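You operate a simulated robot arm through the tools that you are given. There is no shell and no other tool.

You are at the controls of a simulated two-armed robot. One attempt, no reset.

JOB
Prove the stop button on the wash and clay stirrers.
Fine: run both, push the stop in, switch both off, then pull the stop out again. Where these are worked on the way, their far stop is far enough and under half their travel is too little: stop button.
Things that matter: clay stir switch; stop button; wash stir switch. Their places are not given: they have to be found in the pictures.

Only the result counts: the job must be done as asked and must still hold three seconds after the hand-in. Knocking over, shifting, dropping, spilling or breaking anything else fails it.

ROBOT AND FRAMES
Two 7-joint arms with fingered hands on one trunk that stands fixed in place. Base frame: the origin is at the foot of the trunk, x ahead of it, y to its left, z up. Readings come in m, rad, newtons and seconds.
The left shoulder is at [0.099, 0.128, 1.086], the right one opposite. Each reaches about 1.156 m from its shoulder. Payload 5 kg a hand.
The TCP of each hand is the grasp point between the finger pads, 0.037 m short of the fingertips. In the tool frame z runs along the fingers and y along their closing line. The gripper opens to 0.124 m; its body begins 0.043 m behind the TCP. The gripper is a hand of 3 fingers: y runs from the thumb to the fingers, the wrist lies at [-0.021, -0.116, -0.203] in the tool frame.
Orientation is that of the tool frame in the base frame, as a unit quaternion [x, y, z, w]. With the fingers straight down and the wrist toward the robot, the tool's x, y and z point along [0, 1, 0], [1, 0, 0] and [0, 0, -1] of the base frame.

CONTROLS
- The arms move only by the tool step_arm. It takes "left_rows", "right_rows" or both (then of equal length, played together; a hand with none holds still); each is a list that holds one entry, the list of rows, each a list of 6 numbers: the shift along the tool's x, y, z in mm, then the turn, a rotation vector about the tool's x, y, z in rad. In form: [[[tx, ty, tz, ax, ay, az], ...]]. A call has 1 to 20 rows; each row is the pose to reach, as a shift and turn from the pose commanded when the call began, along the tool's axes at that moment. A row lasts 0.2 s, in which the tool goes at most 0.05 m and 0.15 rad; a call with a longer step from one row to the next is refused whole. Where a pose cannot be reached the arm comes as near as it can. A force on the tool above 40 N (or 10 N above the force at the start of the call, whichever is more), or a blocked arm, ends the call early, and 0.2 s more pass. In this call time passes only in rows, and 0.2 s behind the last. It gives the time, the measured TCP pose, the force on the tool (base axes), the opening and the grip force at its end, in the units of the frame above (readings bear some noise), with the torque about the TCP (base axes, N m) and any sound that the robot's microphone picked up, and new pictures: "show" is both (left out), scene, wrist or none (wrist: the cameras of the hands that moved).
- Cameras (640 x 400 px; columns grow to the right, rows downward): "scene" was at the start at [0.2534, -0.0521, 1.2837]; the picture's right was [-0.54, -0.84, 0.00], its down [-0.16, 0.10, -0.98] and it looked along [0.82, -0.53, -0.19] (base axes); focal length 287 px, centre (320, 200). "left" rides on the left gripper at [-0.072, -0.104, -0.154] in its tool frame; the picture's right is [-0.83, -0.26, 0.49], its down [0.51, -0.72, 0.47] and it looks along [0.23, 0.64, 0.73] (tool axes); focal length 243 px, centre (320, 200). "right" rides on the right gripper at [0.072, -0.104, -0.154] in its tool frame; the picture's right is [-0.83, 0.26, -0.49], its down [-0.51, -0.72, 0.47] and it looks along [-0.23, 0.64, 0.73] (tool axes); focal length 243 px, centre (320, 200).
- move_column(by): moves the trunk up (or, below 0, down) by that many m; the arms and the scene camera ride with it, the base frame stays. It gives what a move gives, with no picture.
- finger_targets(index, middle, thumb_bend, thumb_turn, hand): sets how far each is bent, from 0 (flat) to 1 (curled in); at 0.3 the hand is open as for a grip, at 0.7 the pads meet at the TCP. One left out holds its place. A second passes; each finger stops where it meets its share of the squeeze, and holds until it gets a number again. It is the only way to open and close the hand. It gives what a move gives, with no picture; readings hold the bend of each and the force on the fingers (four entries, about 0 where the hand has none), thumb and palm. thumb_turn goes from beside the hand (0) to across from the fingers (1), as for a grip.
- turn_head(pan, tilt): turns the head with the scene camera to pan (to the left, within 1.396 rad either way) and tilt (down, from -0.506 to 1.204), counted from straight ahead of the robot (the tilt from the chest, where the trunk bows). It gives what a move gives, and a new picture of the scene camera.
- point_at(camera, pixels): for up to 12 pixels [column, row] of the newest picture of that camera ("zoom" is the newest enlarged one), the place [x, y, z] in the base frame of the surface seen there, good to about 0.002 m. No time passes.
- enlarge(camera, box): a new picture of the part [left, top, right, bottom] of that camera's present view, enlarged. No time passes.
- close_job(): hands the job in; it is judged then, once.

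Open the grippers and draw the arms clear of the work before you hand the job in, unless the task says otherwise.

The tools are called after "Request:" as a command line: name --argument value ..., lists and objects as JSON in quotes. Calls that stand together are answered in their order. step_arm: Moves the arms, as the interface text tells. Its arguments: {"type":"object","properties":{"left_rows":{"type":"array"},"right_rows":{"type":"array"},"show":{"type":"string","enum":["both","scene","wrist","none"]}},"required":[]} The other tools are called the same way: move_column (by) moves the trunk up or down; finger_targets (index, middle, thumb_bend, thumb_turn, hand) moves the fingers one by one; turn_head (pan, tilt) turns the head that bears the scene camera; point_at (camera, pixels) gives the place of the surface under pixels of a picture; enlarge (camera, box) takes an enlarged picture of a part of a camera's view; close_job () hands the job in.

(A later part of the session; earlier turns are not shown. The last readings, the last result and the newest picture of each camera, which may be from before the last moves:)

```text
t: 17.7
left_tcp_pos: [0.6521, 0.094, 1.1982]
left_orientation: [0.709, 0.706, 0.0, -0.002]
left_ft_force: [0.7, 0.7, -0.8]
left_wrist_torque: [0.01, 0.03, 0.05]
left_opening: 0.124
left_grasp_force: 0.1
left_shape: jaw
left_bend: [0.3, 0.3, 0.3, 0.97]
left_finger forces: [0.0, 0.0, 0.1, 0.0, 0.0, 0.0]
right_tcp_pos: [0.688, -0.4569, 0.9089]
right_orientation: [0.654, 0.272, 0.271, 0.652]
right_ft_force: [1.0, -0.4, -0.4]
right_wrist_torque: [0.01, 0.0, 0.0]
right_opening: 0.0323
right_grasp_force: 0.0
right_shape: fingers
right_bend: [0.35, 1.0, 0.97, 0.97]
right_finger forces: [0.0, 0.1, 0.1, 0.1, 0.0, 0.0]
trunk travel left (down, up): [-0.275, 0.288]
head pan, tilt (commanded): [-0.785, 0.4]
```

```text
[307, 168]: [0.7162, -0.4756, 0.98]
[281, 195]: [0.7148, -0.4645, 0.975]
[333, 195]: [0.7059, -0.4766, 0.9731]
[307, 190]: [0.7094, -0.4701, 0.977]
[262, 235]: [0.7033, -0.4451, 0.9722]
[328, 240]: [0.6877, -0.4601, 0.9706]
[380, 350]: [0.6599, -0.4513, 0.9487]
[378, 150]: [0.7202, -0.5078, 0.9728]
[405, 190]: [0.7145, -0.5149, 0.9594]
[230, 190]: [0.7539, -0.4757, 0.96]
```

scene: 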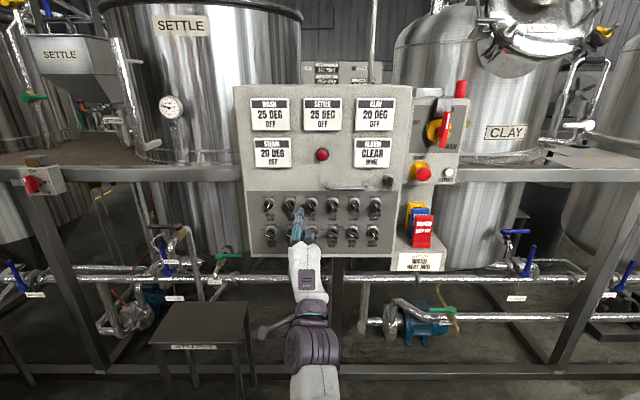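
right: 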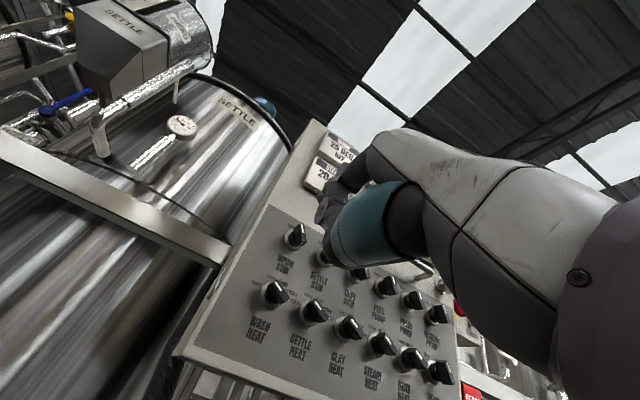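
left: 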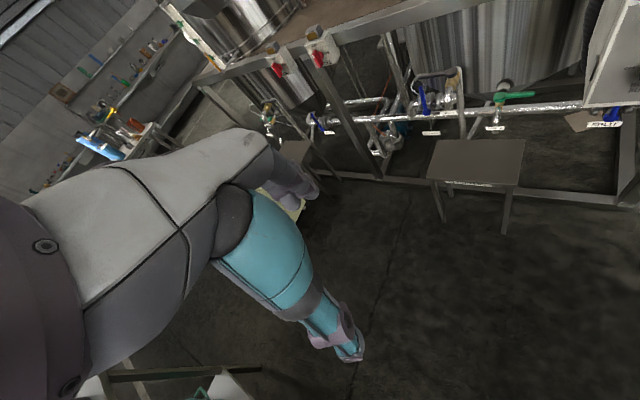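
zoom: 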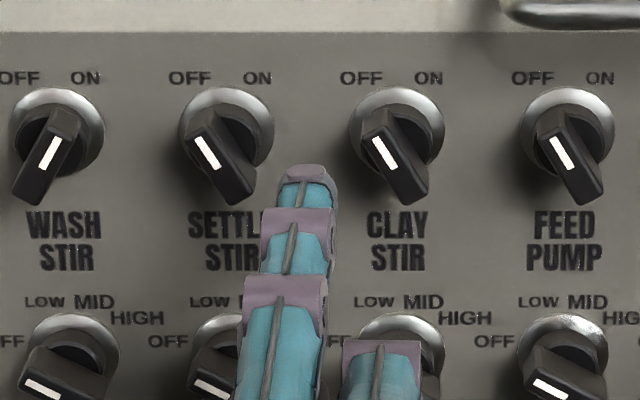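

The tip centre is 26 mm left and 5 mm above the clay knob axis. I advance 43 mm beside the bar and push along the same arc to turn CLAY STIR to ON.

Request:
step_arm --right_rows '[[[0, 0, 11, 0, 0, 0], [0, 0, 22, 0, 0, 0], [0, 0, 33, 0, 0, 0], [0, 0, 43, 0, 0, 0], [-5, 0, 43, 0, 0, 0], [-10.6, -1.5, 43, 0, 0, 0], [-11.7, 1.6, 43, 0, 0, 0], [-13.3, 4.3, 43, 0, 0, 0], [-15.5, 6.7, 43, 0, 0, 0], [-18.2, 8.6, 43, 0, 0, 0], [-21.2, 9.8, 43, 0, 0, 0], [-23.3, 10.3, 43, 0, 0, 0]]]' --show "scene"

Request:
enlarge --camera "scene" --box '[262, 187, 342, 237]'

```text
t: 20.3
left_tcp_pos: [0.6528, 0.0964, 1.1992]
left_orientation: [0.709, 0.706, 0.001, -0.002]
left_ft_force: [-0.1, -0.1, -0.2]
left_wrist_torque: [-0.01, -0.03, 0.0]
left_opening: 0.124
left_grasp_force: 0.0
left_shape: jaw
left_bend: [0.3, 0.3, 0.3, 0.97]
left_finger forces: [0.0, 0.1, 0.0, 0.0, 0.1, 0.0]
right_tcp_pos: [0.7028, -0.5021, 0.9202]
right_orientation: [0.653, 0.271, 0.27, 0.653]
right_ft_force: [6.1, 9.7, 3.2]
right_wrist_torque: [-0.63, 0.28, 0.3]
right_opening: 0.0326
right_grasp_force: 5.6
right_shape: fingers
right_bend: [0.34, 1.0, 0.97, 0.97]
right_finger forces: [10.9, 0.1, 0.0, 0.0, 0.0, 0.1]
trunk travel left (down, up): [-0.275, 0.288]
head pan, tilt (commanded): [-0.785, 0.4]
```

scene: 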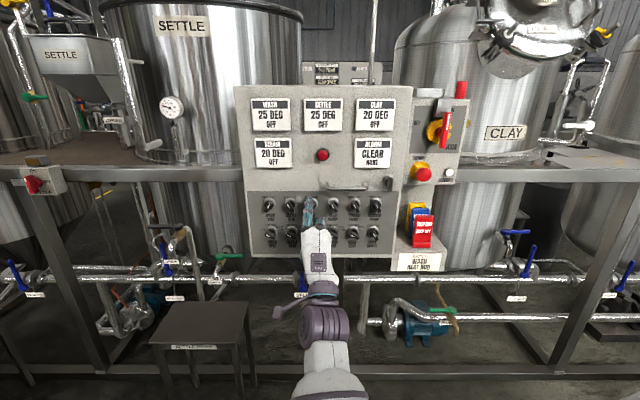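

```text
8.00 times, centred on (302, 212) of scene
```

zoom: 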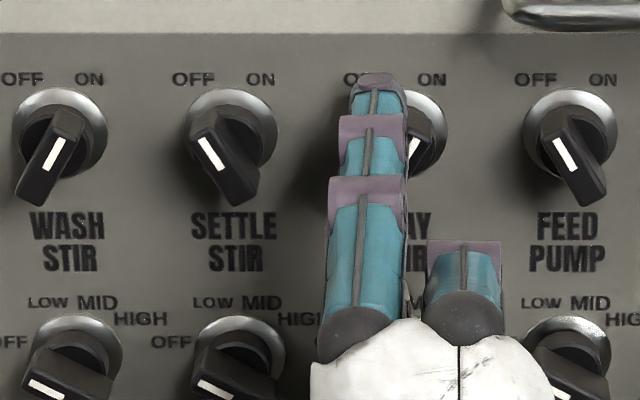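

The clay bar has turned toward ON with ~11 N of reaction. I back off left and out and check the switch.

Request:
step_arm --right_rows '[[[8, -2, 0, 0, 0, 0], [16, -4, 0, 0, 0, 0], [16, -4, -15, 0, 0, 0], [16, -4, -35, 0, 0, 0], [16, -4, -60, 0, 0, 0], [16, -10, -90, 0, 0, 0]]]' --show "scene"

Request:
enlarge --camera "scene" --box '[262, 187, 342, 237]'

```text
t: 21.7
left_tcp_pos: [0.6503, 0.0948, 1.1999]
left_orientation: [0.709, 0.705, 0.002, -0.001]
left_ft_force: [-0.2, -0.3, -0.1]
left_wrist_torque: [0.01, -0.03, 0.0]
left_opening: 0.124
left_grasp_force: 0.1
left_shape: jaw
left_bend: [0.3, 0.3, 0.3, 0.97]
left_finger forces: [0.1, 0.0, 0.0, 0.1, 0.0, 0.0]
right_tcp_pos: [0.6496, -0.4285, 0.9101]
right_orientation: [0.653, 0.27, 0.27, 0.653]
right_ft_force: [0.6, -0.2, -0.7]
right_wrist_torque: [-0.01, 0.0, 0.0]
right_opening: 0.0321
right_grasp_force: 0.1
right_shape: fingers
right_bend: [0.35, 1.0, 0.97, 0.97]
right_finger forces: [0.1, 0.0, 0.0, 0.1, 0.0, 0.0]
trunk travel left (down, up): [-0.275, 0.288]
head pan, tilt (commanded): [-0.785, 0.4]
```

scene: 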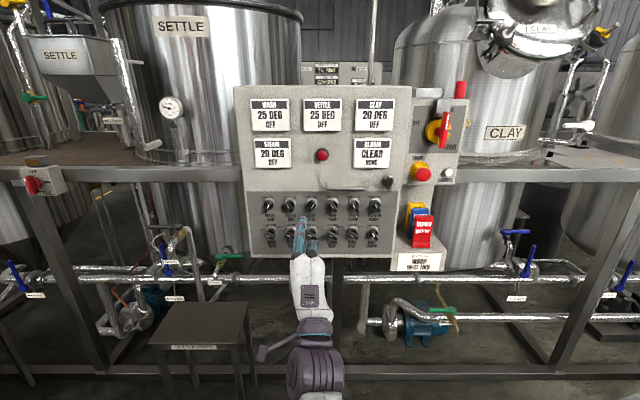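

```text
8.00 times, centred on (302, 212) of scene
```

zoom: 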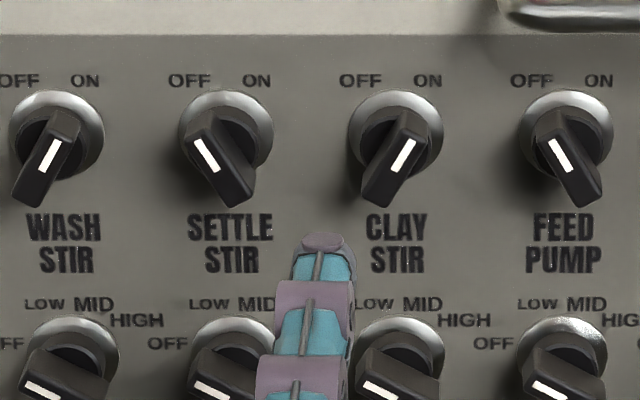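

Both WASH STIR and CLAY STIR marks now lean right to ON, the others unchanged. Next I look closely at the stop button and MAIN switch.

Request:
enlarge --camera "scene" --box '[396, 140, 468, 185]'

Request:
enlarge --camera "scene" --box '[396, 75, 476, 185]'

```text
8.89 times, centred on (432, 162) of scene
```

zoom: 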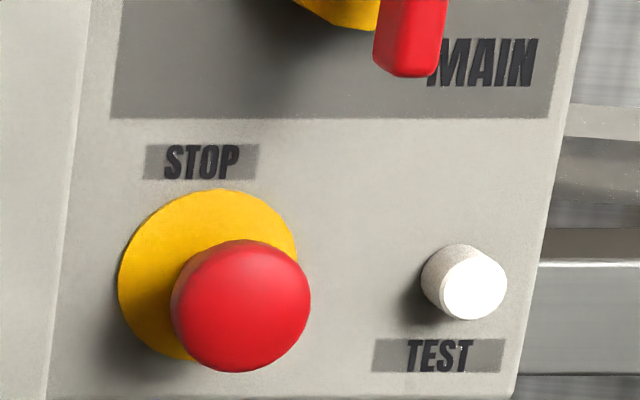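

```text
3.64 times, centred on (436, 130) of scene
```

zoom: 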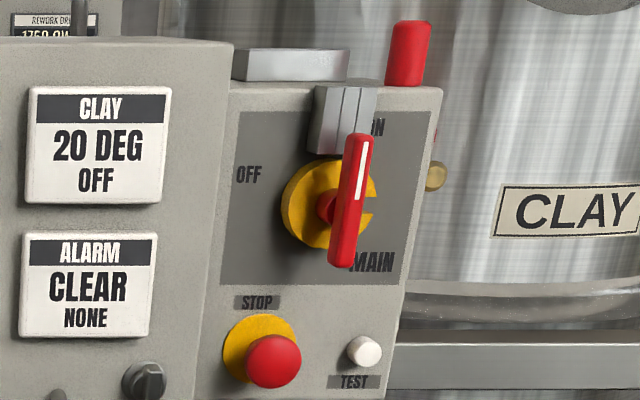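

I take places on the stop's red head (centre, left, right, top, bottom), its yellow base, the TEST button, and the lower end of the MAIN handle.

Request:
point_at --camera "scene" --pixels '[[423.2, 174.4], [416.5, 173.2], [430, 173.2], [423, 167.5], [423, 180.5], [412.9, 172.1], [420.2, 162.2], [414, 178], [441.6, 147], [449.4, 171.6], [425, 155], [427, 181]]'

```text
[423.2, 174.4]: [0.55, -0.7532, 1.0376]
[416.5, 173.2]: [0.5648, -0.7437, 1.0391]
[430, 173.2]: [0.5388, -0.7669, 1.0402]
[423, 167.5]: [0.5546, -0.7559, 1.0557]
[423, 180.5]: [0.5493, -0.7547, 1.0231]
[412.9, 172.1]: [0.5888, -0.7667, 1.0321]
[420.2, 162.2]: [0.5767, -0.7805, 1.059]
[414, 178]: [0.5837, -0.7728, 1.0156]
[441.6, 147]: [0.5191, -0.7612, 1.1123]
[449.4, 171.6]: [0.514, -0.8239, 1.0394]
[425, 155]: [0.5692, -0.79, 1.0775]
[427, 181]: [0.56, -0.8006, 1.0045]
```

The stop's red head is centred at u=0.144, z=1.039, front at n=-0.921; the MAIN handle's lower end is at z≈1.11, clear above. I open the curled fingers first, then close all to a three-fingertip bundle for pushing.

Request:
finger_targets --hand "right" --index 0.3 --middle 0.3 --thumb_bend 0.3 --thumb_turn 1.0

Request:
finger_targets --hand "right" --index 0.7 --middle 0.7 --thumb_bend 0.7

Request:
step_arm --right_rows '[[[-37.5, 16.1, 0, 0, 0, 0], [-75, 32.3, 0, 0, 0, 0], [-112.6, 48.4, 0, 0, 0, 0], [-150, 64.5, 0, 0, 0, 0], [-187.7, 80.6, 5, 0, 0, 0], [-225, 96.8, 10, 0, 0, 0], [-262.8, 112.9, 15, 0, 0, 0], [-300, 129, 20, 0, 0, 0]]]' --show "both"

```text
t: 22.7
left_tcp_pos: [0.6519, 0.0941, 1.1996]
left_orientation: [0.709, 0.705, 0.001, -0.001]
left_ft_force: [0.4, 0.0, -0.1]
left_wrist_torque: [0.01, 0.0, 0.03]
left_opening: 0.1242
left_grasp_force: 0.1
left_shape: jaw
left_bend: [0.3, 0.3, 0.3, 0.97]
left_finger forces: [0.0, 0.0, 0.0, 0.1, 0.0, 0.0]
right_tcp_pos: [0.6498, -0.4288, 0.9096]
right_orientation: [0.654, 0.27, 0.27, 0.653]
right_ft_force: [0.4, -0.5, 0.3]
right_wrist_torque: [0.03, 0.04, -0.02]
right_opening: 0.1283
right_grasp_force: 0.1
right_shape: fingers
right_bend: [0.3, 0.3, 0.3, 0.98]
right_finger forces: [0.0, 0.0, 0.0, 0.1, 0.0, 0.1]
trunk travel left (down, up): [-0.275, 0.288]
head pan, tilt (commanded): [-0.785, 0.4]
```

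```text
t: 23.7
left_tcp_pos: [0.6511, 0.0939, 1.1984]
left_orientation: [0.709, 0.705, 0.0, -0.002]
left_ft_force: [-0.2, -1.1, 0.7]
left_wrist_torque: [-0.01, -0.03, -0.01]
left_opening: 0.124
left_grasp_force: 0.2
left_shape: jaw
left_bend: [0.3, 0.3, 0.3, 0.97]
left_finger forces: [0.1, 0.0, 0.0, 0.0, 0.0, 0.1]
right_tcp_pos: [0.6509, -0.429, 0.9096]
right_orientation: [0.653, 0.27, 0.271, 0.654]
right_ft_force: [0.4, 0.8, 0.4]
right_wrist_torque: [-0.04, 0.0, 0.03]
right_opening: 0.0078
right_grasp_force: 0.0
right_shape: fingers
right_bend: [0.7, 0.7, 0.7, 1.0]
right_finger forces: [0.0, 0.1, 0.1, 0.0, 0.0, 0.0]
trunk travel left (down, up): [-0.275, 0.288]
head pan, tilt (commanded): [-0.785, 0.4]
```

```text
t: 25.5
left_tcp_pos: [0.6509, 0.0931, 1.1993]
left_orientation: [0.709, 0.705, 0.002, -0.002]
left_ft_force: [0.6, 0.1, 0.0]
left_wrist_torque: [0.05, -0.03, 0.03]
left_opening: 0.124
left_grasp_force: 0.1
left_shape: jaw
left_bend: [0.3, 0.3, 0.3, 0.97]
left_finger forces: [0.0, 0.0, 0.0, 0.0, 0.0, 0.0]
right_tcp_pos: [0.4533, -0.6555, 1.0368]
right_orientation: [0.654, 0.271, 0.271, 0.652]
right_ft_force: [-0.4, 0.0, 0.0]
right_wrist_torque: [-0.01, 0.02, 0.0]
right_opening: 0.0074
right_grasp_force: 0.0
right_shape: fingers
right_bend: [0.7, 0.7, 0.7, 1.0]
right_finger forces: [0.0, 0.0, 0.0, 0.0, 0.1, 0.0]
trunk travel left (down, up): [-0.275, 0.288]
head pan, tilt (commanded): [-0.785, 0.4]
```

scene: 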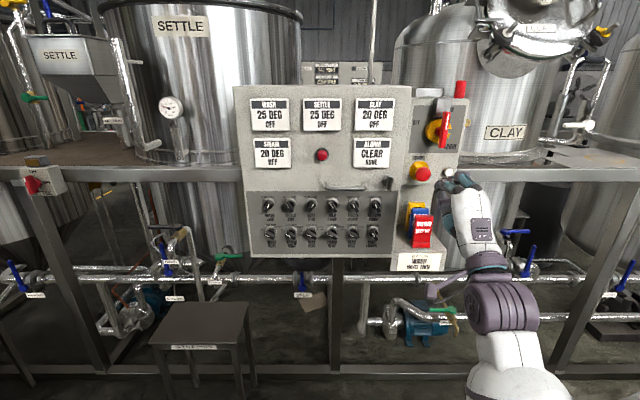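
right: 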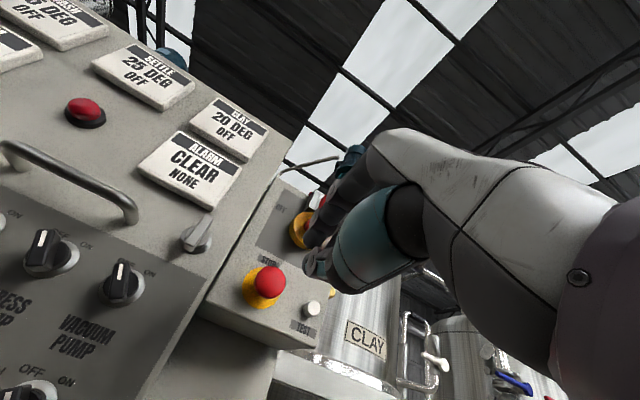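

The TCP is at u=0.143, z=1.037, in line with the stop's red head. I enlarge both views to see where the fingertip bundle points.

Request:
enlarge --camera "scene" --box '[400, 135, 512, 205]'

Request:
enlarge --camera "right" --box '[220, 190, 412, 310]'

```text
5.71 times, centred on (456, 170) of scene
```

zoom: 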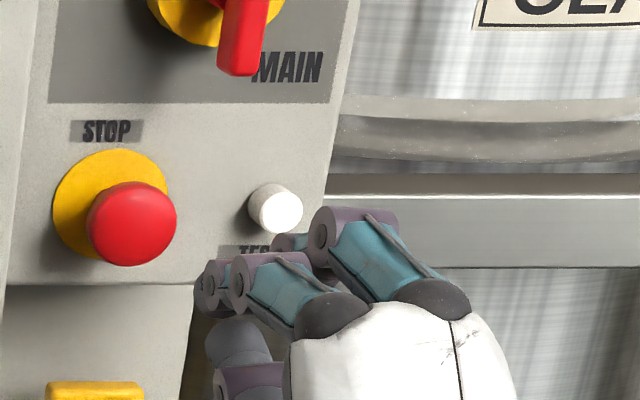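

```text
3.33 times, centred on (316, 250) of right
```

zoom: 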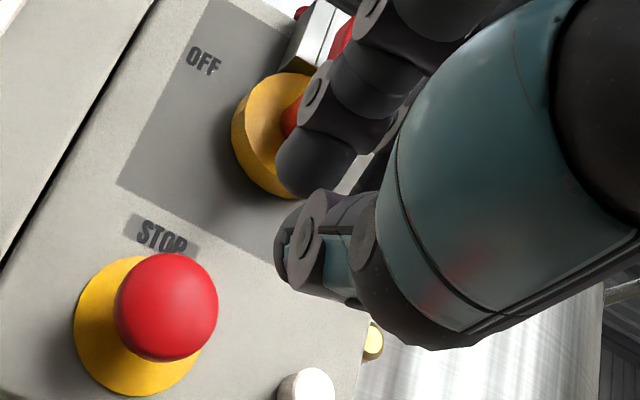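

The bundle at bend 0.7 has the fingertips curled down, with the DIP joints forward-most. I measure how far the front of the bundle reaches.

Request:
point_at --camera "scene" --pixels '[[436.5, 184.5], [434.5, 186], [437, 190], [441, 183], [441.5, 187], [450, 178], [456, 177], [440, 193.5], [437.5, 196], [440, 201], [437, 202]]'

Request:
point_at --camera "zoom" --pixels '[[305, 170], [285, 165], [340, 160], [310, 230], [280, 255], [295, 235]]'

```text
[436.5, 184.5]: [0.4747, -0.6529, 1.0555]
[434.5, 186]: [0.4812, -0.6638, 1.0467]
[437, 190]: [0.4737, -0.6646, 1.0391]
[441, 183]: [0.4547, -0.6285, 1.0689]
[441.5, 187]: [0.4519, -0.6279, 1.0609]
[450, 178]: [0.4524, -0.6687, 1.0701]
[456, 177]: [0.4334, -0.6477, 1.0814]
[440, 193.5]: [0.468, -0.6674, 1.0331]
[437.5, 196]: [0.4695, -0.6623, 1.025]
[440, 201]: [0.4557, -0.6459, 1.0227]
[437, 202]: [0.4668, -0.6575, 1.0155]
```

```text
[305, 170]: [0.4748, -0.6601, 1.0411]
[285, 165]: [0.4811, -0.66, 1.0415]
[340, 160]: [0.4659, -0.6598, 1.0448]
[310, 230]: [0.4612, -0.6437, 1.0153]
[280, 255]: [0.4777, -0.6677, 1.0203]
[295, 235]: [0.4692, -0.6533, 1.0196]
```

The bundle's front is 28 mm ahead of the TCP, level with the red head. I advance 95 mm toward the stop, halting about 14 mm short of it.

Request:
step_arm --right_rows '[[[0, 1, 20, 0, 0, 0], [0, 1, 40, 0, 0, 0], [0, 1, 60, 0, 0, 0], [0, 1, 78, 0, 0, 0], [0, 1, 95, 0, 0, 0]]]' --show "both"

Request:
enlarge --camera "scene" --box '[390, 135, 486, 195]'

Request:
enlarge --camera "right" --box '[220, 190, 412, 310]'

```text
t: 26.7
left_tcp_pos: [0.652, 0.0944, 1.1992]
left_orientation: [0.709, 0.705, 0.0, -0.002]
left_ft_force: [0.4, -0.4, -0.4]
left_wrist_torque: [0.03, 0.01, 0.0]
left_opening: 0.1237
left_grasp_force: 0.0
left_shape: jaw
left_bend: [0.3, 0.3, 0.3, 0.97]
left_finger forces: [0.0, 0.0, 0.0, 0.0, 0.1, 0.1]
right_tcp_pos: [0.5206, -0.7237, 1.0382]
right_orientation: [0.654, 0.272, 0.271, 0.652]
right_ft_force: [-0.2, -0.1, 0.3]
right_wrist_torque: [-0.04, -0.01, 0.0]
right_opening: 0.0078
right_grasp_force: 0.0
right_shape: fingers
right_bend: [0.7, 0.7, 0.7, 1.0]
right_finger forces: [0.0, 0.0, 0.1, 0.0, 0.0, 0.0]
trunk travel left (down, up): [-0.275, 0.288]
head pan, tilt (commanded): [-0.785, 0.4]
```

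scene: 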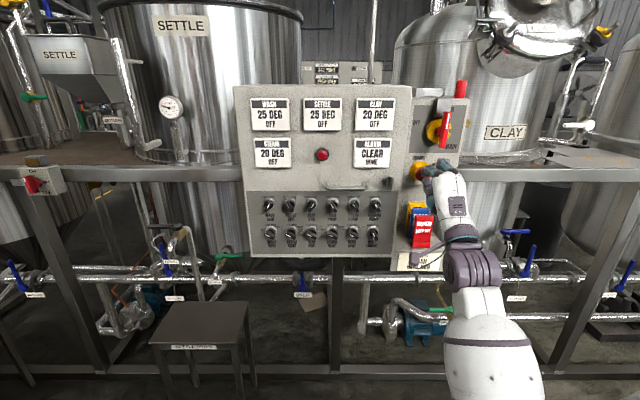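
right: 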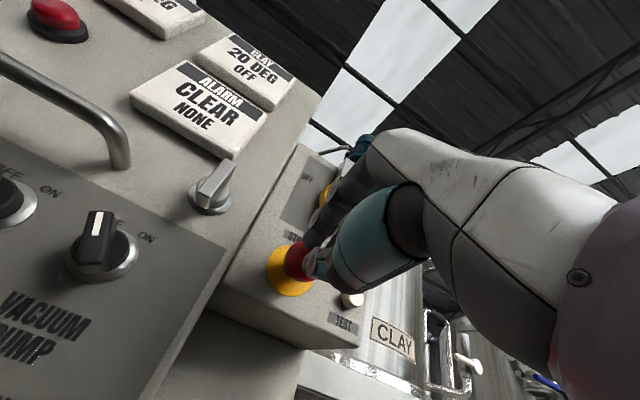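

```text
6.67 times, centred on (438, 165) of scene
```

zoom: 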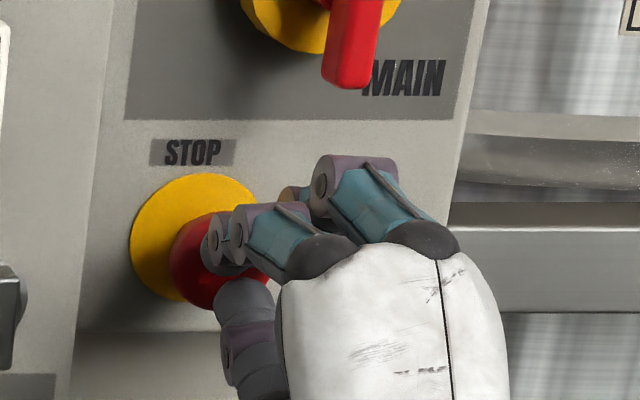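

```text
3.33 times, centred on (316, 250) of right
```

zoom: 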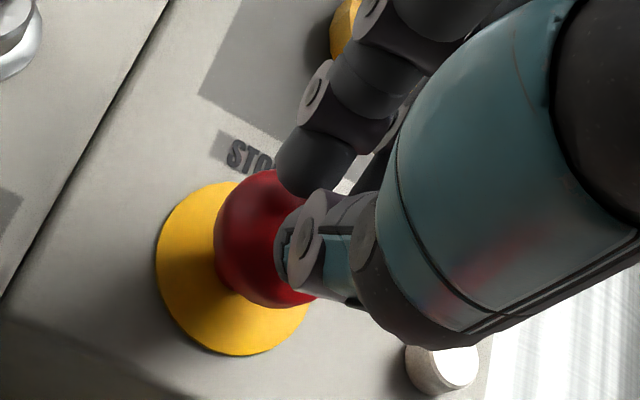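

The knuckles and thumb face the red head squarely with ~13 mm to go. I push in slowly in 3 mm rows and watch the force.

Request:
step_arm --right_rows '[[[0, 0, 8, 0, 0, 0], [0, 0, 12, 0, 0, 0], [0, 0, 15, 0, 0, 0], [0, 0, 18, 0, 0, 0], [0, 0, 21, 0, 0, 0]]]' --show "both"

Request:
enlarge --camera "right" --box '[220, 190, 412, 310]'

```text
t: 27.9
left_tcp_pos: [0.6496, 0.0968, 1.2003]
left_orientation: [0.709, 0.705, 0.001, -0.001]
left_ft_force: [-0.7, 0.7, -0.2]
left_wrist_torque: [0.0, 0.02, 0.01]
left_opening: 0.1239
left_grasp_force: 0.0
left_shape: jaw
left_bend: [0.3, 0.3, 0.3, 0.97]
left_finger forces: [0.1, 0.0, 0.0, 0.0, 0.1, 0.1]
right_tcp_pos: [0.5313, -0.7343, 1.042]
right_orientation: [0.651, 0.27, 0.272, 0.655]
right_ft_force: [-24.3, 26.3, -8.3]
right_wrist_torque: [0.72, 0.74, 0.03]
right_opening: 0.0127
right_grasp_force: 18.5
right_shape: fingers
right_bend: [0.7, 0.7, 0.69, 1.0]
right_finger forces: [0.1, 0.0, 0.0, 0.0, 38.1, 0.1]
trunk travel left (down, up): [-0.275, 0.288]
head pan, tilt (commanded): [-0.785, 0.4]
stopped in row 5 (right hand): the force on the tool passed its limit at 43 N (the readings are from after the stop); the commanded pose is now the measured one
```

scene: 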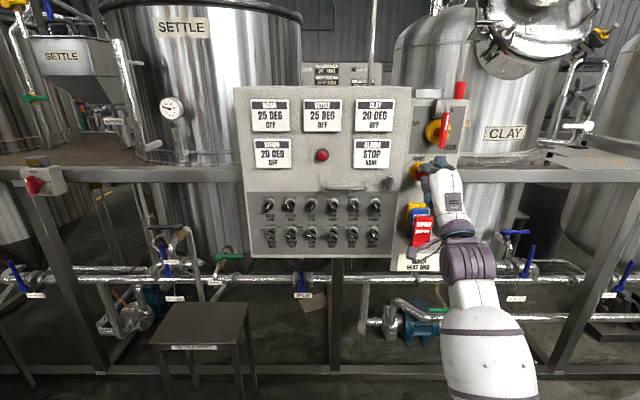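
right: 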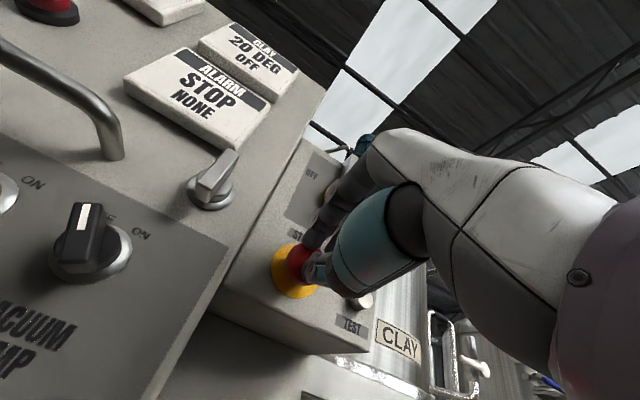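

```text
3.33 times, centred on (316, 250) of right
```

zoom: 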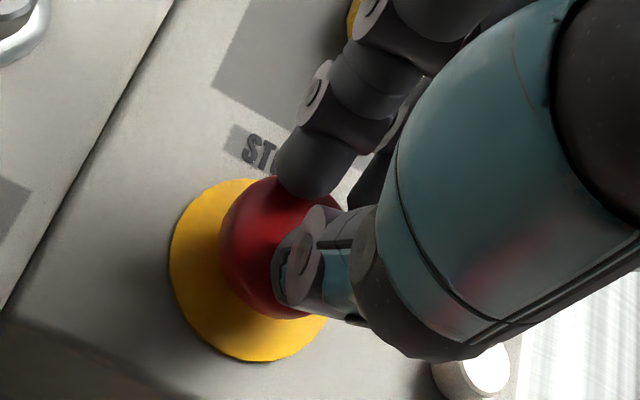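

The ALARM display now reads STOP, so the press registered, at 43 N. I back the hand out 70 mm and measure how far the head stays in.

Request:
step_arm --right_rows '[[[0, 0, -10, 0, 0, 0], [0, 0, -30, 0, 0, 0], [0, 0, -55, 0, 0, 0], [0, 0, -80, 0, 0, 0], [0, 0, -105, 0, 0, 0]]]' --show "both"

Request:
enlarge --camera "scene" --box '[396, 140, 468, 185]'

Request:
point_at --camera "scene" --pixels '[[420, 172], [422, 173], [418, 171], [416, 170], [421, 168], [413, 172], [420, 176]]'

```text
t: 29.1
left_tcp_pos: [0.6504, 0.0947, 1.1984]
left_orientation: [0.709, 0.705, 0.002, -0.001]
left_ft_force: [0.5, -0.7, 0.3]
left_wrist_torque: [0.01, 0.03, 0.01]
left_opening: 0.1242
left_grasp_force: 0.0
left_shape: jaw
left_bend: [0.3, 0.3, 0.3, 0.97]
left_finger forces: [0.0, 0.0, 0.0, 0.0, 0.1, 0.0]
right_tcp_pos: [0.459, -0.6619, 1.0386]
right_orientation: [0.653, 0.27, 0.271, 0.654]
right_ft_force: [0.1, -0.6, -0.1]
right_wrist_torque: [-0.04, -0.01, -0.04]
right_opening: 0.0079
right_grasp_force: 0.0
right_shape: fingers
right_bend: [0.7, 0.7, 0.7, 1.0]
right_finger forces: [0.1, 0.0, 0.0, 0.0, 0.0, 0.0]
trunk travel left (down, up): [-0.275, 0.288]
head pan, tilt (commanded): [-0.785, 0.4]
```

scene: 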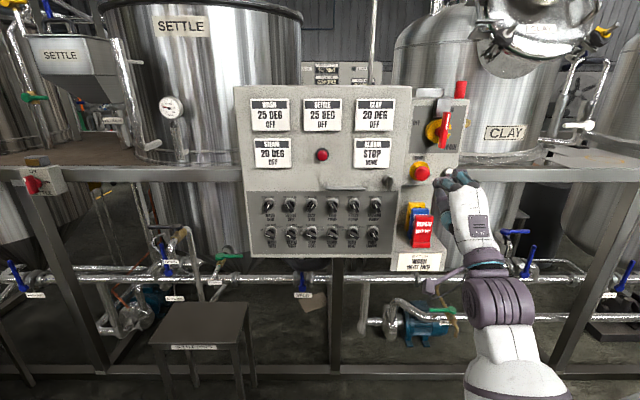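
right: 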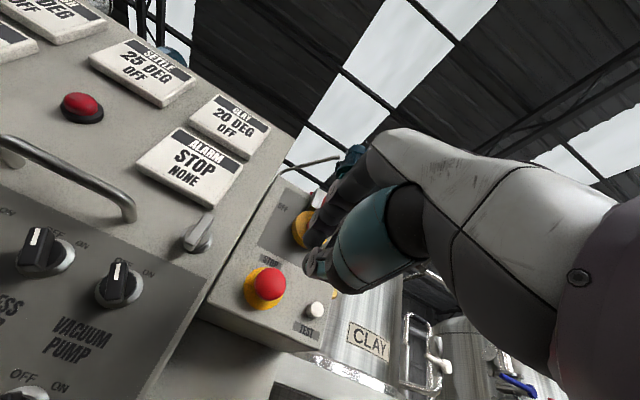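

```text
8.89 times, centred on (432, 162) of scene
```

zoom: 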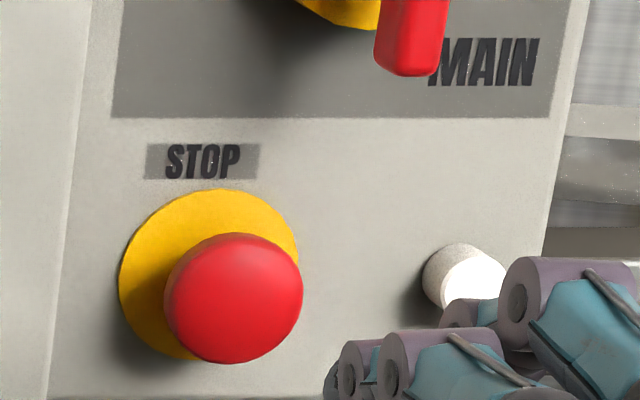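

```text
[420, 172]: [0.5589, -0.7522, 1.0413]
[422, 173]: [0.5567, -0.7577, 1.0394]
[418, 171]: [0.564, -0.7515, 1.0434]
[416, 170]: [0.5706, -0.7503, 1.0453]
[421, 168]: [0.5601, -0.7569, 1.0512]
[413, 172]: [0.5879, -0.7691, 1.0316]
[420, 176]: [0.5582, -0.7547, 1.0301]
```

The head stays in about 7 mm (front moved from n=-0.921 to -0.928) and ALARM reads STOP: the stop is latched. I retreat a little, reset the right fingers to index-only pointing, and carry it to the right side of CLAY STIR.

Request:
finger_targets --hand "right" --index 0.3 --middle 0.3 --thumb_bend 0.3

Request:
finger_targets --hand "right" --index 0.3 --middle 1.0 --thumb_bend 1.0

Request:
finger_targets --hand "right" --index 0.36

Request:
step_arm --right_rows '[[[0, 0, -20, 0, 0, 0], [36.8, -18.7, -20, 0, 0, 0], [73.6, -37.3, -20, 0, 0, 0], [110.4, -56, -20, 0, 0, 0], [147.1, -74.6, -20, 0, 0, 0], [183.9, -93.3, -20, 0, 0, 0], [220.7, -111.9, -20, 0, 0, 0], [257.5, -130.6, -20, 0, 0, 0], [257.5, -130.6, 0, 0, 0, 0]]]' --show "both"

Request:
enlarge --camera "scene" --box '[262, 187, 342, 237]'

```text
t: 30.1
left_tcp_pos: [0.6517, 0.0954, 1.1994]
left_orientation: [0.709, 0.705, 0.0, -0.002]
left_ft_force: [-0.1, 0.0, -0.4]
left_wrist_torque: [0.01, 0.02, 0.02]
left_opening: 0.124
left_grasp_force: 0.0
left_shape: jaw
left_bend: [0.3, 0.3, 0.3, 0.97]
left_finger forces: [0.0, 0.0, 0.0, 0.1, 0.0, 0.1]
right_tcp_pos: [0.4592, -0.6617, 1.0397]
right_orientation: [0.653, 0.27, 0.271, 0.654]
right_ft_force: [0.3, -0.9, 0.8]
right_wrist_torque: [0.01, 0.02, 0.02]
right_opening: 0.1283
right_grasp_force: 0.1
right_shape: fingers
right_bend: [0.3, 0.3, 0.3, 0.98]
right_finger forces: [0.0, 0.0, 0.0, 0.0, 0.0, 0.0]
trunk travel left (down, up): [-0.275, 0.288]
head pan, tilt (commanded): [-0.785, 0.4]
```

```text
t: 31.1
left_tcp_pos: [0.6507, 0.0942, 1.199]
left_orientation: [0.709, 0.705, 0.0, -0.002]
left_ft_force: [0.3, -0.2, 0.5]
left_wrist_torque: [-0.02, -0.01, 0.04]
left_opening: 0.1239
left_grasp_force: 0.0
left_shape: jaw
left_bend: [0.3, 0.3, 0.3, 0.97]
left_finger forces: [0.0, 0.0, 0.1, 0.0, 0.1, 0.1]
right_tcp_pos: [0.459, -0.6606, 1.0394]
right_orientation: [0.652, 0.271, 0.272, 0.653]
right_ft_force: [-0.4, 0.5, -0.1]
right_wrist_torque: [0.0, -0.03, 0.0]
right_opening: 0.0357
right_grasp_force: 0.1
right_shape: fingers
right_bend: [0.29, 1.0, 0.97, 1.0]
right_finger forces: [0.0, 0.0, 0.1, 0.1, 0.0, 0.1]
trunk travel left (down, up): [-0.275, 0.288]
head pan, tilt (commanded): [-0.785, 0.4]
```

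```text
t: 32.1
left_tcp_pos: [0.6514, 0.0943, 1.199]
left_orientation: [0.709, 0.705, 0.001, -0.002]
left_ft_force: [0.6, -0.9, 0.6]
left_wrist_torque: [0.01, 0.0, 0.0]
left_opening: 0.1242
left_grasp_force: 0.0
left_shape: jaw
left_bend: [0.3, 0.3, 0.3, 0.97]
left_finger forces: [0.0, 0.0, 0.0, 0.0, 0.0, 0.1]
right_tcp_pos: [0.4597, -0.6626, 1.0388]
right_orientation: [0.652, 0.27, 0.272, 0.654]
right_ft_force: [0.2, -0.3, 0.3]
right_wrist_torque: [0.01, 0.0, -0.02]
right_opening: 0.0333
right_grasp_force: 0.1
right_shape: fingers
right_bend: [0.32, 1.0, 0.97, 1.0]
right_finger forces: [0.0, 0.1, 0.0, 0.1, 0.0, 0.1]
trunk travel left (down, up): [-0.275, 0.288]
head pan, tilt (commanded): [-0.785, 0.4]
```

```text
t: 34.1
left_tcp_pos: [0.6506, 0.0937, 1.1989]
left_orientation: [0.709, 0.706, 0.001, -0.002]
left_ft_force: [0.4, 0.3, -0.3]
left_wrist_torque: [0.0, 0.02, 0.02]
left_opening: 0.124
left_grasp_force: 0.1
left_shape: jaw
left_bend: [0.3, 0.3, 0.3, 0.97]
left_finger forces: [0.1, 0.0, 0.0, 0.0, 0.1, 0.0]
right_tcp_pos: [0.6424, -0.4786, 0.9094]
right_orientation: [0.653, 0.272, 0.271, 0.652]
right_ft_force: [-0.7, -0.5, -0.5]
right_wrist_torque: [-0.02, 0.03, 0.01]
right_opening: 0.0334
right_grasp_force: 0.0
right_shape: fingers
right_bend: [0.32, 1.0, 0.97, 1.0]
right_finger forces: [0.0, 0.1, 0.0, 0.0, 0.0, 0.1]
trunk travel left (down, up): [-0.275, 0.288]
head pan, tilt (commanded): [-0.785, 0.4]
```

scene: 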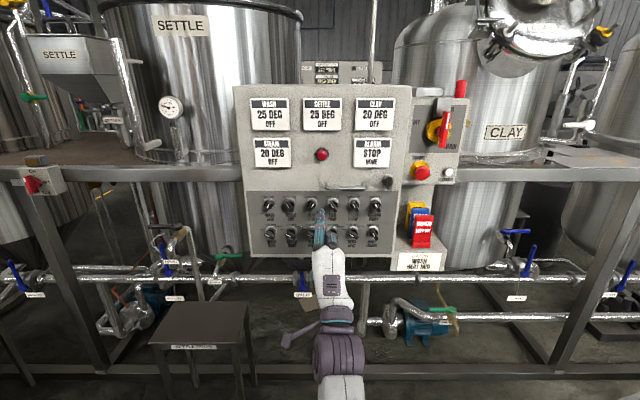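
right: 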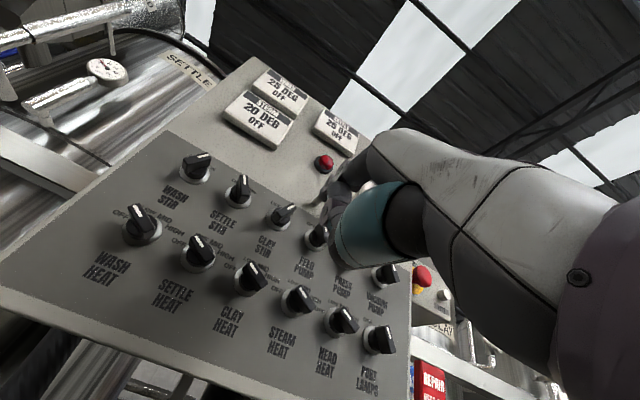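

```text
8.00 times, centred on (302, 212) of scene
```

zoom: 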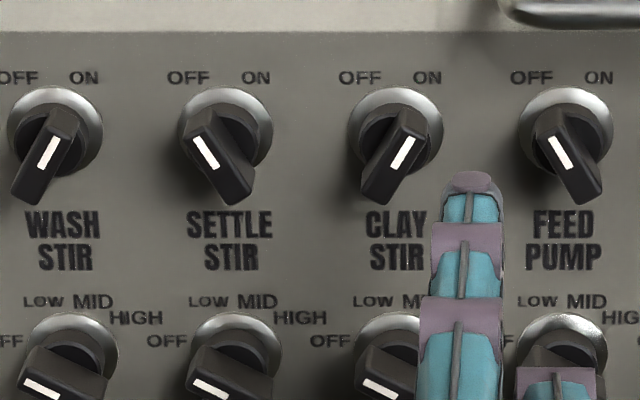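

The fingertip is at zoom (470,180), right of the CLAY bar, which is still ON. I measure it and the FEED PUMP bar's top-left edge.

Request:
point_at --camera "zoom" --pixels '[[470, 176], [444, 205], [499, 207], [470, 198], [433, 245], [502, 250], [540, 140], [555, 125], [408, 140], [375, 195], [385, 190], [560, 380]]'

```text
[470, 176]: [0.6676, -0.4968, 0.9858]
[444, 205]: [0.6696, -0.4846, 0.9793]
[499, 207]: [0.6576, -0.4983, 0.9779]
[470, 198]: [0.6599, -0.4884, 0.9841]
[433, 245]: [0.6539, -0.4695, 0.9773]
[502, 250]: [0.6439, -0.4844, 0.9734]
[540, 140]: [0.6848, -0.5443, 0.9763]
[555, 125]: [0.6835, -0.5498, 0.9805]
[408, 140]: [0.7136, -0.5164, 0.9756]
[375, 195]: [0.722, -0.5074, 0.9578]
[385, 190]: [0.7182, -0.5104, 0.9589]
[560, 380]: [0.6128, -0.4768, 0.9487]
```

The tip centre is 22 mm right and 10 mm above the clay axis. I lower it 7 mm, advance 61 mm beside the bar, and push left along the mirrored arc to turn CLAY STIR OFF.

Request:
step_arm --right_rows '[[[-1.5, -7, 12, 0, 0, 0], [-1.5, -7, 27, 0, 0, 0], [-1.5, -7, 44, 0, 0, 0], [-1.5, -7, 61, 0, 0, 0], [3, -7, 61, 0, 0, 0], [7.4, -6.5, 61, 0, 0, 0], [8.5, -3.4, 61, 0, 0, 0], [10.1, -0.7, 61, 0, 0, 0], [12.3, 1.7, 61, 0, 0, 0], [15, 3.6, 61, 0, 0, 0], [18, 4.8, 61, 0, 0, 0], [20.1, 5.3, 61, 0, 0, 0]]]' --show "scene"

Request:
enlarge --camera "scene" --box '[262, 187, 342, 237]'

```text
t: 36.8
left_tcp_pos: [0.6497, 0.0949, 1.1996]
left_orientation: [0.708, 0.706, 0.002, -0.002]
left_ft_force: [0.0, -0.4, -0.6]
left_wrist_torque: [0.0, 0.02, -0.01]
left_opening: 0.1239
left_grasp_force: 0.0
left_shape: jaw
left_bend: [0.3, 0.3, 0.3, 0.97]
left_finger forces: [0.0, 0.0, 0.0, 0.0, 0.0, 0.0]
right_tcp_pos: [0.6983, -0.5101, 0.9175]
right_orientation: [0.653, 0.271, 0.272, 0.654]
right_ft_force: [-7.4, -5.0, 0.5]
right_wrist_torque: [0.26, -0.46, -0.11]
right_opening: 0.0336
right_grasp_force: 3.1
right_shape: fingers
right_bend: [0.32, 1.0, 0.97, 1.0]
right_finger forces: [7.1, 0.0, 0.0, 0.1, 0.1, 0.1]
trunk travel left (down, up): [-0.275, 0.288]
head pan, tilt (commanded): [-0.785, 0.4]
```

scene: 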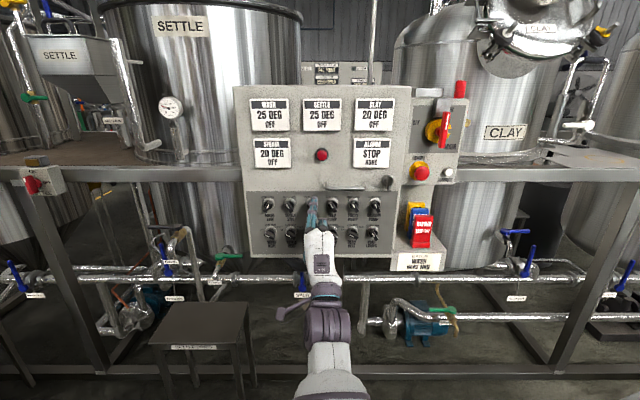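

```text
8.00 times, centred on (302, 212) of scene
```

zoom: 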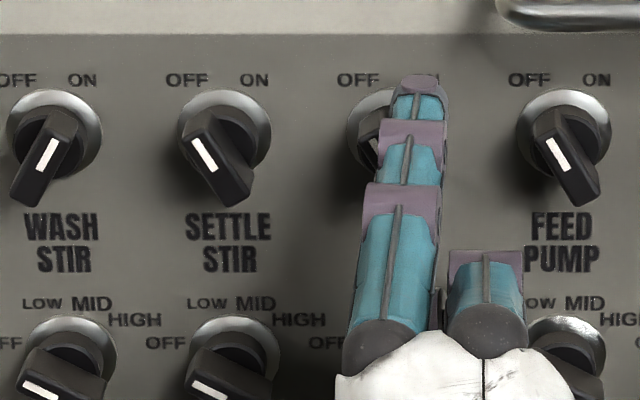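

Reaction of ~9 N at the end suggests CLAY STIR is against its OFF stop. I back off right and out to check.

Request:
step_arm --right_rows '[[[-8, -2, 0, 0, 0, 0], [-14, -4, 0, 0, 0, 0], [-14, -4, -15, 0, 0, 0], [-14, -4, -35, 0, 0, 0], [-14, -4, -60, 0, 0, 0], [-14, -10, -85, 0, 0, 0]]]' --show "scene"

Request:
enlarge --camera "scene" --box '[262, 187, 342, 237]'

```text
t: 38.1
left_tcp_pos: [0.651, 0.0958, 1.2001]
left_orientation: [0.709, 0.705, 0.0, -0.001]
left_ft_force: [-0.4, -0.7, 0.6]
left_wrist_torque: [0.0, -0.02, 0.02]
left_opening: 0.1242
left_grasp_force: 0.1
left_shape: jaw
left_bend: [0.3, 0.3, 0.3, 0.97]
left_finger forces: [0.0, 0.1, 0.0, 0.0, 0.0, 0.0]
right_tcp_pos: [0.628, -0.4589, 0.9055]
right_orientation: [0.652, 0.271, 0.271, 0.654]
right_ft_force: [-1.1, 0.5, -1.2]
right_wrist_torque: [-0.01, 0.01, 0.0]
right_opening: 0.0332
right_grasp_force: 0.2
right_shape: fingers
right_bend: [0.32, 1.0, 0.97, 1.0]
right_finger forces: [0.1, 0.1, 0.0, 0.0, 0.0, 0.1]
trunk travel left (down, up): [-0.275, 0.288]
head pan, tilt (commanded): [-0.785, 0.4]
```

scene: 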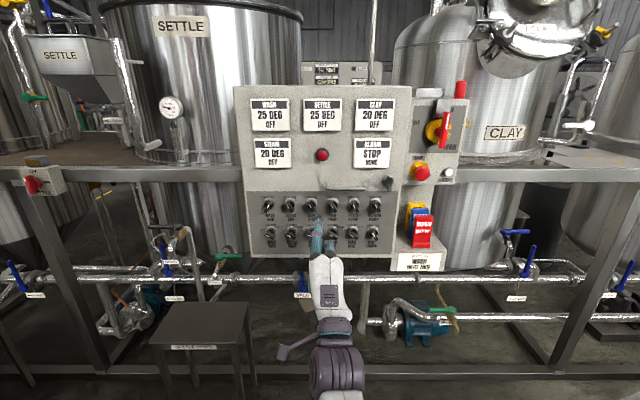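

```text
8.00 times, centred on (302, 212) of scene
```

zoom: 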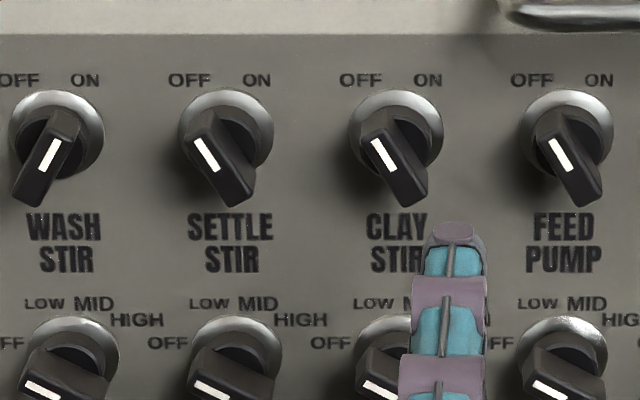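

CLAY STIR is back at OFF, parallel to its neighbours. I carry the finger left to the right side of WASH STIR, staying in front of the knob faces.

Request:
step_arm --right_rows '[[[26, 0, 0, 0, 0, 0], [52, -1, 0, 0, 0, 0], [78, -2, 0, 0, 0, 0], [104, -2, 0, 0, 0, 0], [104, -2, 24, 0, 0, 0]]]' --show "scene"

Request:
enlarge --camera "scene" --box '[240, 187, 320, 237]'

```text
t: 39.4
left_tcp_pos: [0.6523, 0.0939, 1.1983]
left_orientation: [0.709, 0.705, 0.002, -0.003]
left_ft_force: [-0.6, -0.6, 0.1]
left_wrist_torque: [0.02, 0.0, 0.0]
left_opening: 0.1242
left_grasp_force: 0.0
left_shape: jaw
left_bend: [0.3, 0.3, 0.3, 0.97]
left_finger forces: [0.0, 0.1, 0.0, 0.0, 0.1, 0.0]
right_tcp_pos: [0.7195, -0.4014, 0.9013]
right_orientation: [0.653, 0.271, 0.271, 0.653]
right_ft_force: [-0.5, 0.2, -1.1]
right_wrist_torque: [0.0, -0.07, -0.01]
right_opening: 0.0336
right_grasp_force: 0.0
right_shape: fingers
right_bend: [0.32, 1.0, 0.97, 1.0]
right_finger forces: [0.0, 0.0, 0.1, 0.0, 0.0, 0.0]
trunk travel left (down, up): [-0.275, 0.288]
head pan, tilt (commanded): [-0.785, 0.4]
```

scene: 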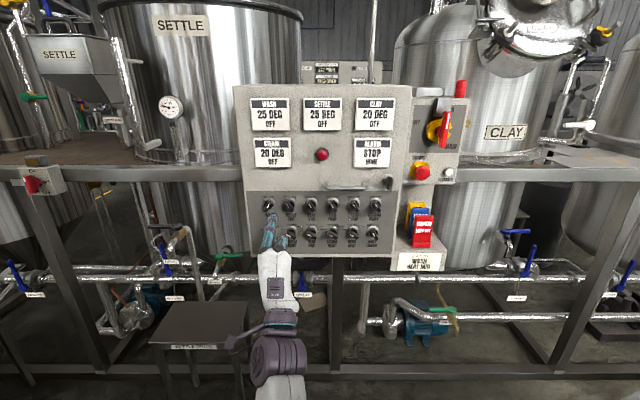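

```text
8.00 times, centred on (280, 212) of scene
```

zoom: 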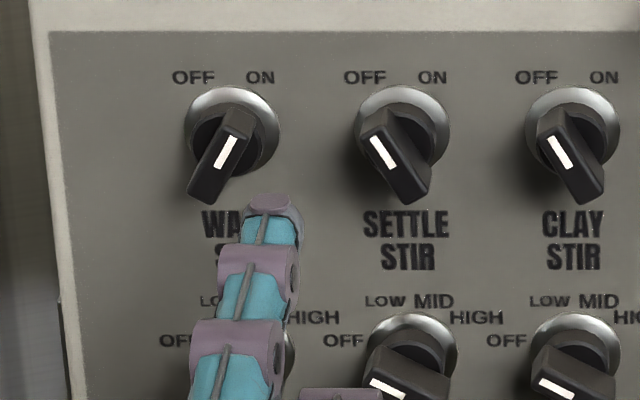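

The tip is at zoom (270,198), below-right of the WASH bar. I measure it before advancing.

Request:
point_at --camera "zoom" --pixels '[[270, 198], [244, 225], [300, 232], [272, 222], [220, 262], [297, 275], [245, 130], [205, 190], [370, 140], [340, 395]]'

```text
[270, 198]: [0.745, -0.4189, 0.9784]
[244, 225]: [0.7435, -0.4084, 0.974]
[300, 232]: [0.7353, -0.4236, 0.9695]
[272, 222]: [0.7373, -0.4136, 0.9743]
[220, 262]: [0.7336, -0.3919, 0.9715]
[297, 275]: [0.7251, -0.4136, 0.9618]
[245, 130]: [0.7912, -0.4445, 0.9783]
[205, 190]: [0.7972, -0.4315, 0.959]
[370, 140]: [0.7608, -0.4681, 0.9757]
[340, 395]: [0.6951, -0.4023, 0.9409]
```

The tip centre is 24 mm right and 3 mm above the wash axis. I advance 61 mm and push left along the arc to turn WASH STIR OFF.

Request:
step_arm --right_rows '[[[0, 0, 15, 0, 0, 0], [0, 0, 30, 0, 0, 0], [0, 0, 46, 0, 0, 0], [0, 0, 61, 0, 0, 0], [4.5, 0, 61, 0, 0, 0], [8.9, 0.5, 61, 0, 0, 0], [10, 3.6, 61, 0, 0, 0], [11.6, 6.3, 61, 0, 0, 0], [13.8, 8.7, 61, 0, 0, 0], [16.5, 10.6, 61, 0, 0, 0], [19.5, 11.8, 61, 0, 0, 0], [21.6, 12.3, 61, 0, 0, 0]]]' --show "scene"

Request:
enlarge --camera "scene" --box '[240, 187, 320, 237]'

```text
t: 42.0
left_tcp_pos: [0.6494, 0.0943, 1.2009]
left_orientation: [0.709, 0.706, 0.002, -0.002]
left_ft_force: [-1.0, 0.8, -0.1]
left_wrist_torque: [-0.01, -0.02, 0.0]
left_opening: 0.124
left_grasp_force: 0.0
left_shape: jaw
left_bend: [0.3, 0.3, 0.3, 0.97]
left_finger forces: [0.0, 0.0, 0.1, 0.0, 0.1, 0.1]
right_tcp_pos: [0.7771, -0.431, 0.9152]
right_orientation: [0.653, 0.27, 0.271, 0.654]
right_ft_force: [-10.5, -5.6, 0.2]
right_wrist_torque: [0.34, -0.58, -0.17]
right_opening: 0.0335
right_grasp_force: 4.9
right_shape: fingers
right_bend: [0.32, 1.0, 0.97, 1.0]
right_finger forces: [9.1, 0.0, 0.0, 0.0, 0.0, 0.0]
trunk travel left (down, up): [-0.275, 0.288]
head pan, tilt (commanded): [-0.785, 0.4]
```

scene: 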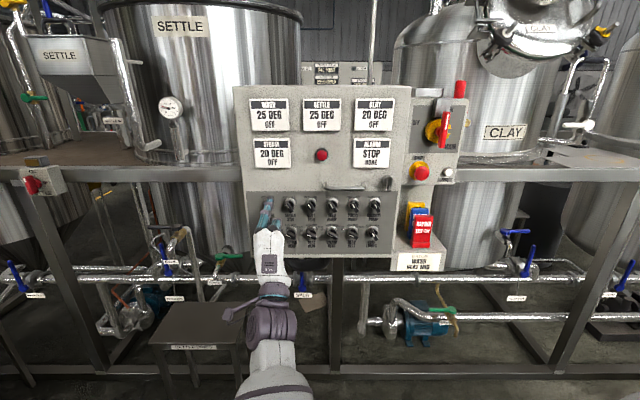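

```text
8.00 times, centred on (280, 212) of scene
```

zoom: 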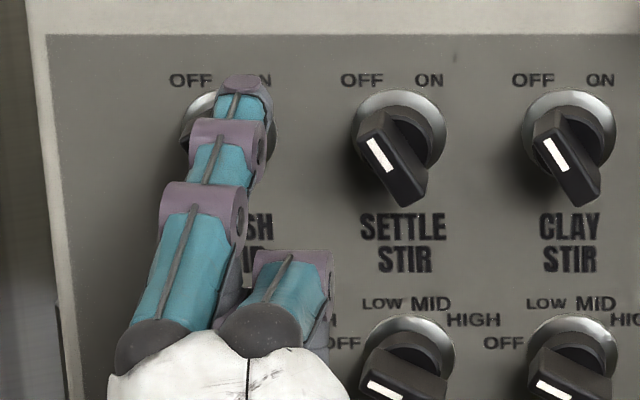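

Reaction is ~11 N, as with the clay switch at its stop. I back off right and out to check WASH STIR.

Request:
step_arm --right_rows '[[[-8, -2, 0, 0, 0, 0], [-14, -4, 0, 0, 0, 0], [-14, -4, -15, 0, 0, 0], [-14, -4, -35, 0, 0, 0], [-14, -4, -60, 0, 0, 0], [-14, -10, -95, 0, 0, 0]]]' --show "scene"

Request:
enlarge --camera "scene" --box '[240, 187, 320, 237]'

Request:
enlarge --camera "scene" --box '[240, 185, 400, 255]'

```text
t: 43.4
left_tcp_pos: [0.651, 0.0937, 1.2001]
left_orientation: [0.709, 0.705, 0.001, -0.001]
left_ft_force: [-0.1, -0.3, 0.6]
left_wrist_torque: [-0.01, 0.01, 0.01]
left_opening: 0.1239
left_grasp_force: 0.0
left_shape: jaw
left_bend: [0.3, 0.3, 0.3, 0.97]
left_finger forces: [0.0, 0.0, 0.0, 0.1, 0.0, 0.1]
right_tcp_pos: [0.6992, -0.3728, 0.9056]
right_orientation: [0.652, 0.27, 0.272, 0.654]
right_ft_force: [1.1, 0.2, -0.4]
right_wrist_torque: [0.04, -0.01, -0.03]
right_opening: 0.0336
right_grasp_force: 0.0
right_shape: fingers
right_bend: [0.32, 1.0, 0.97, 1.0]
right_finger forces: [0.0, 0.1, 0.0, 0.0, 0.0, 0.0]
trunk travel left (down, up): [-0.275, 0.288]
head pan, tilt (commanded): [-0.785, 0.4]
```

scene: 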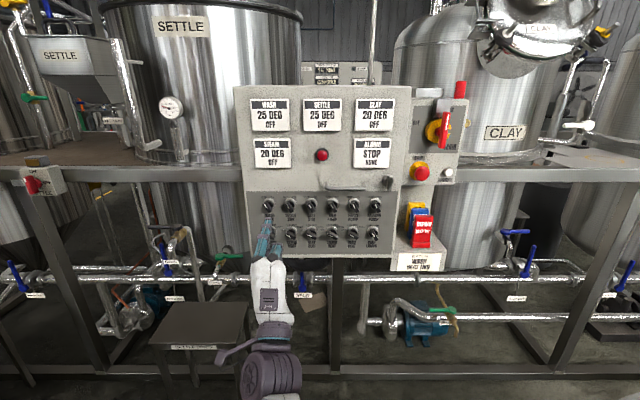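

```text
8.00 times, centred on (280, 212) of scene
```

zoom: 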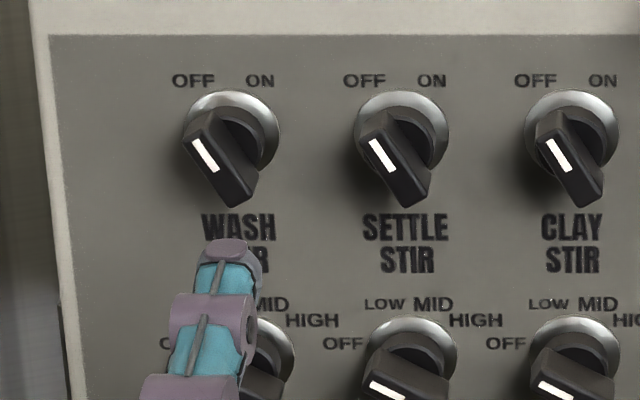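

```text
4.00 times, centred on (320, 220) of scene
```

zoom: 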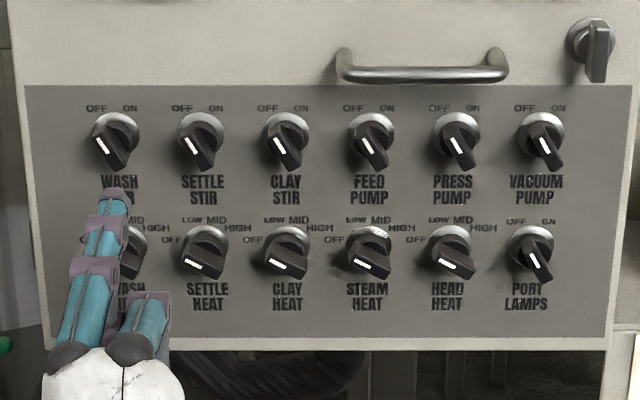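

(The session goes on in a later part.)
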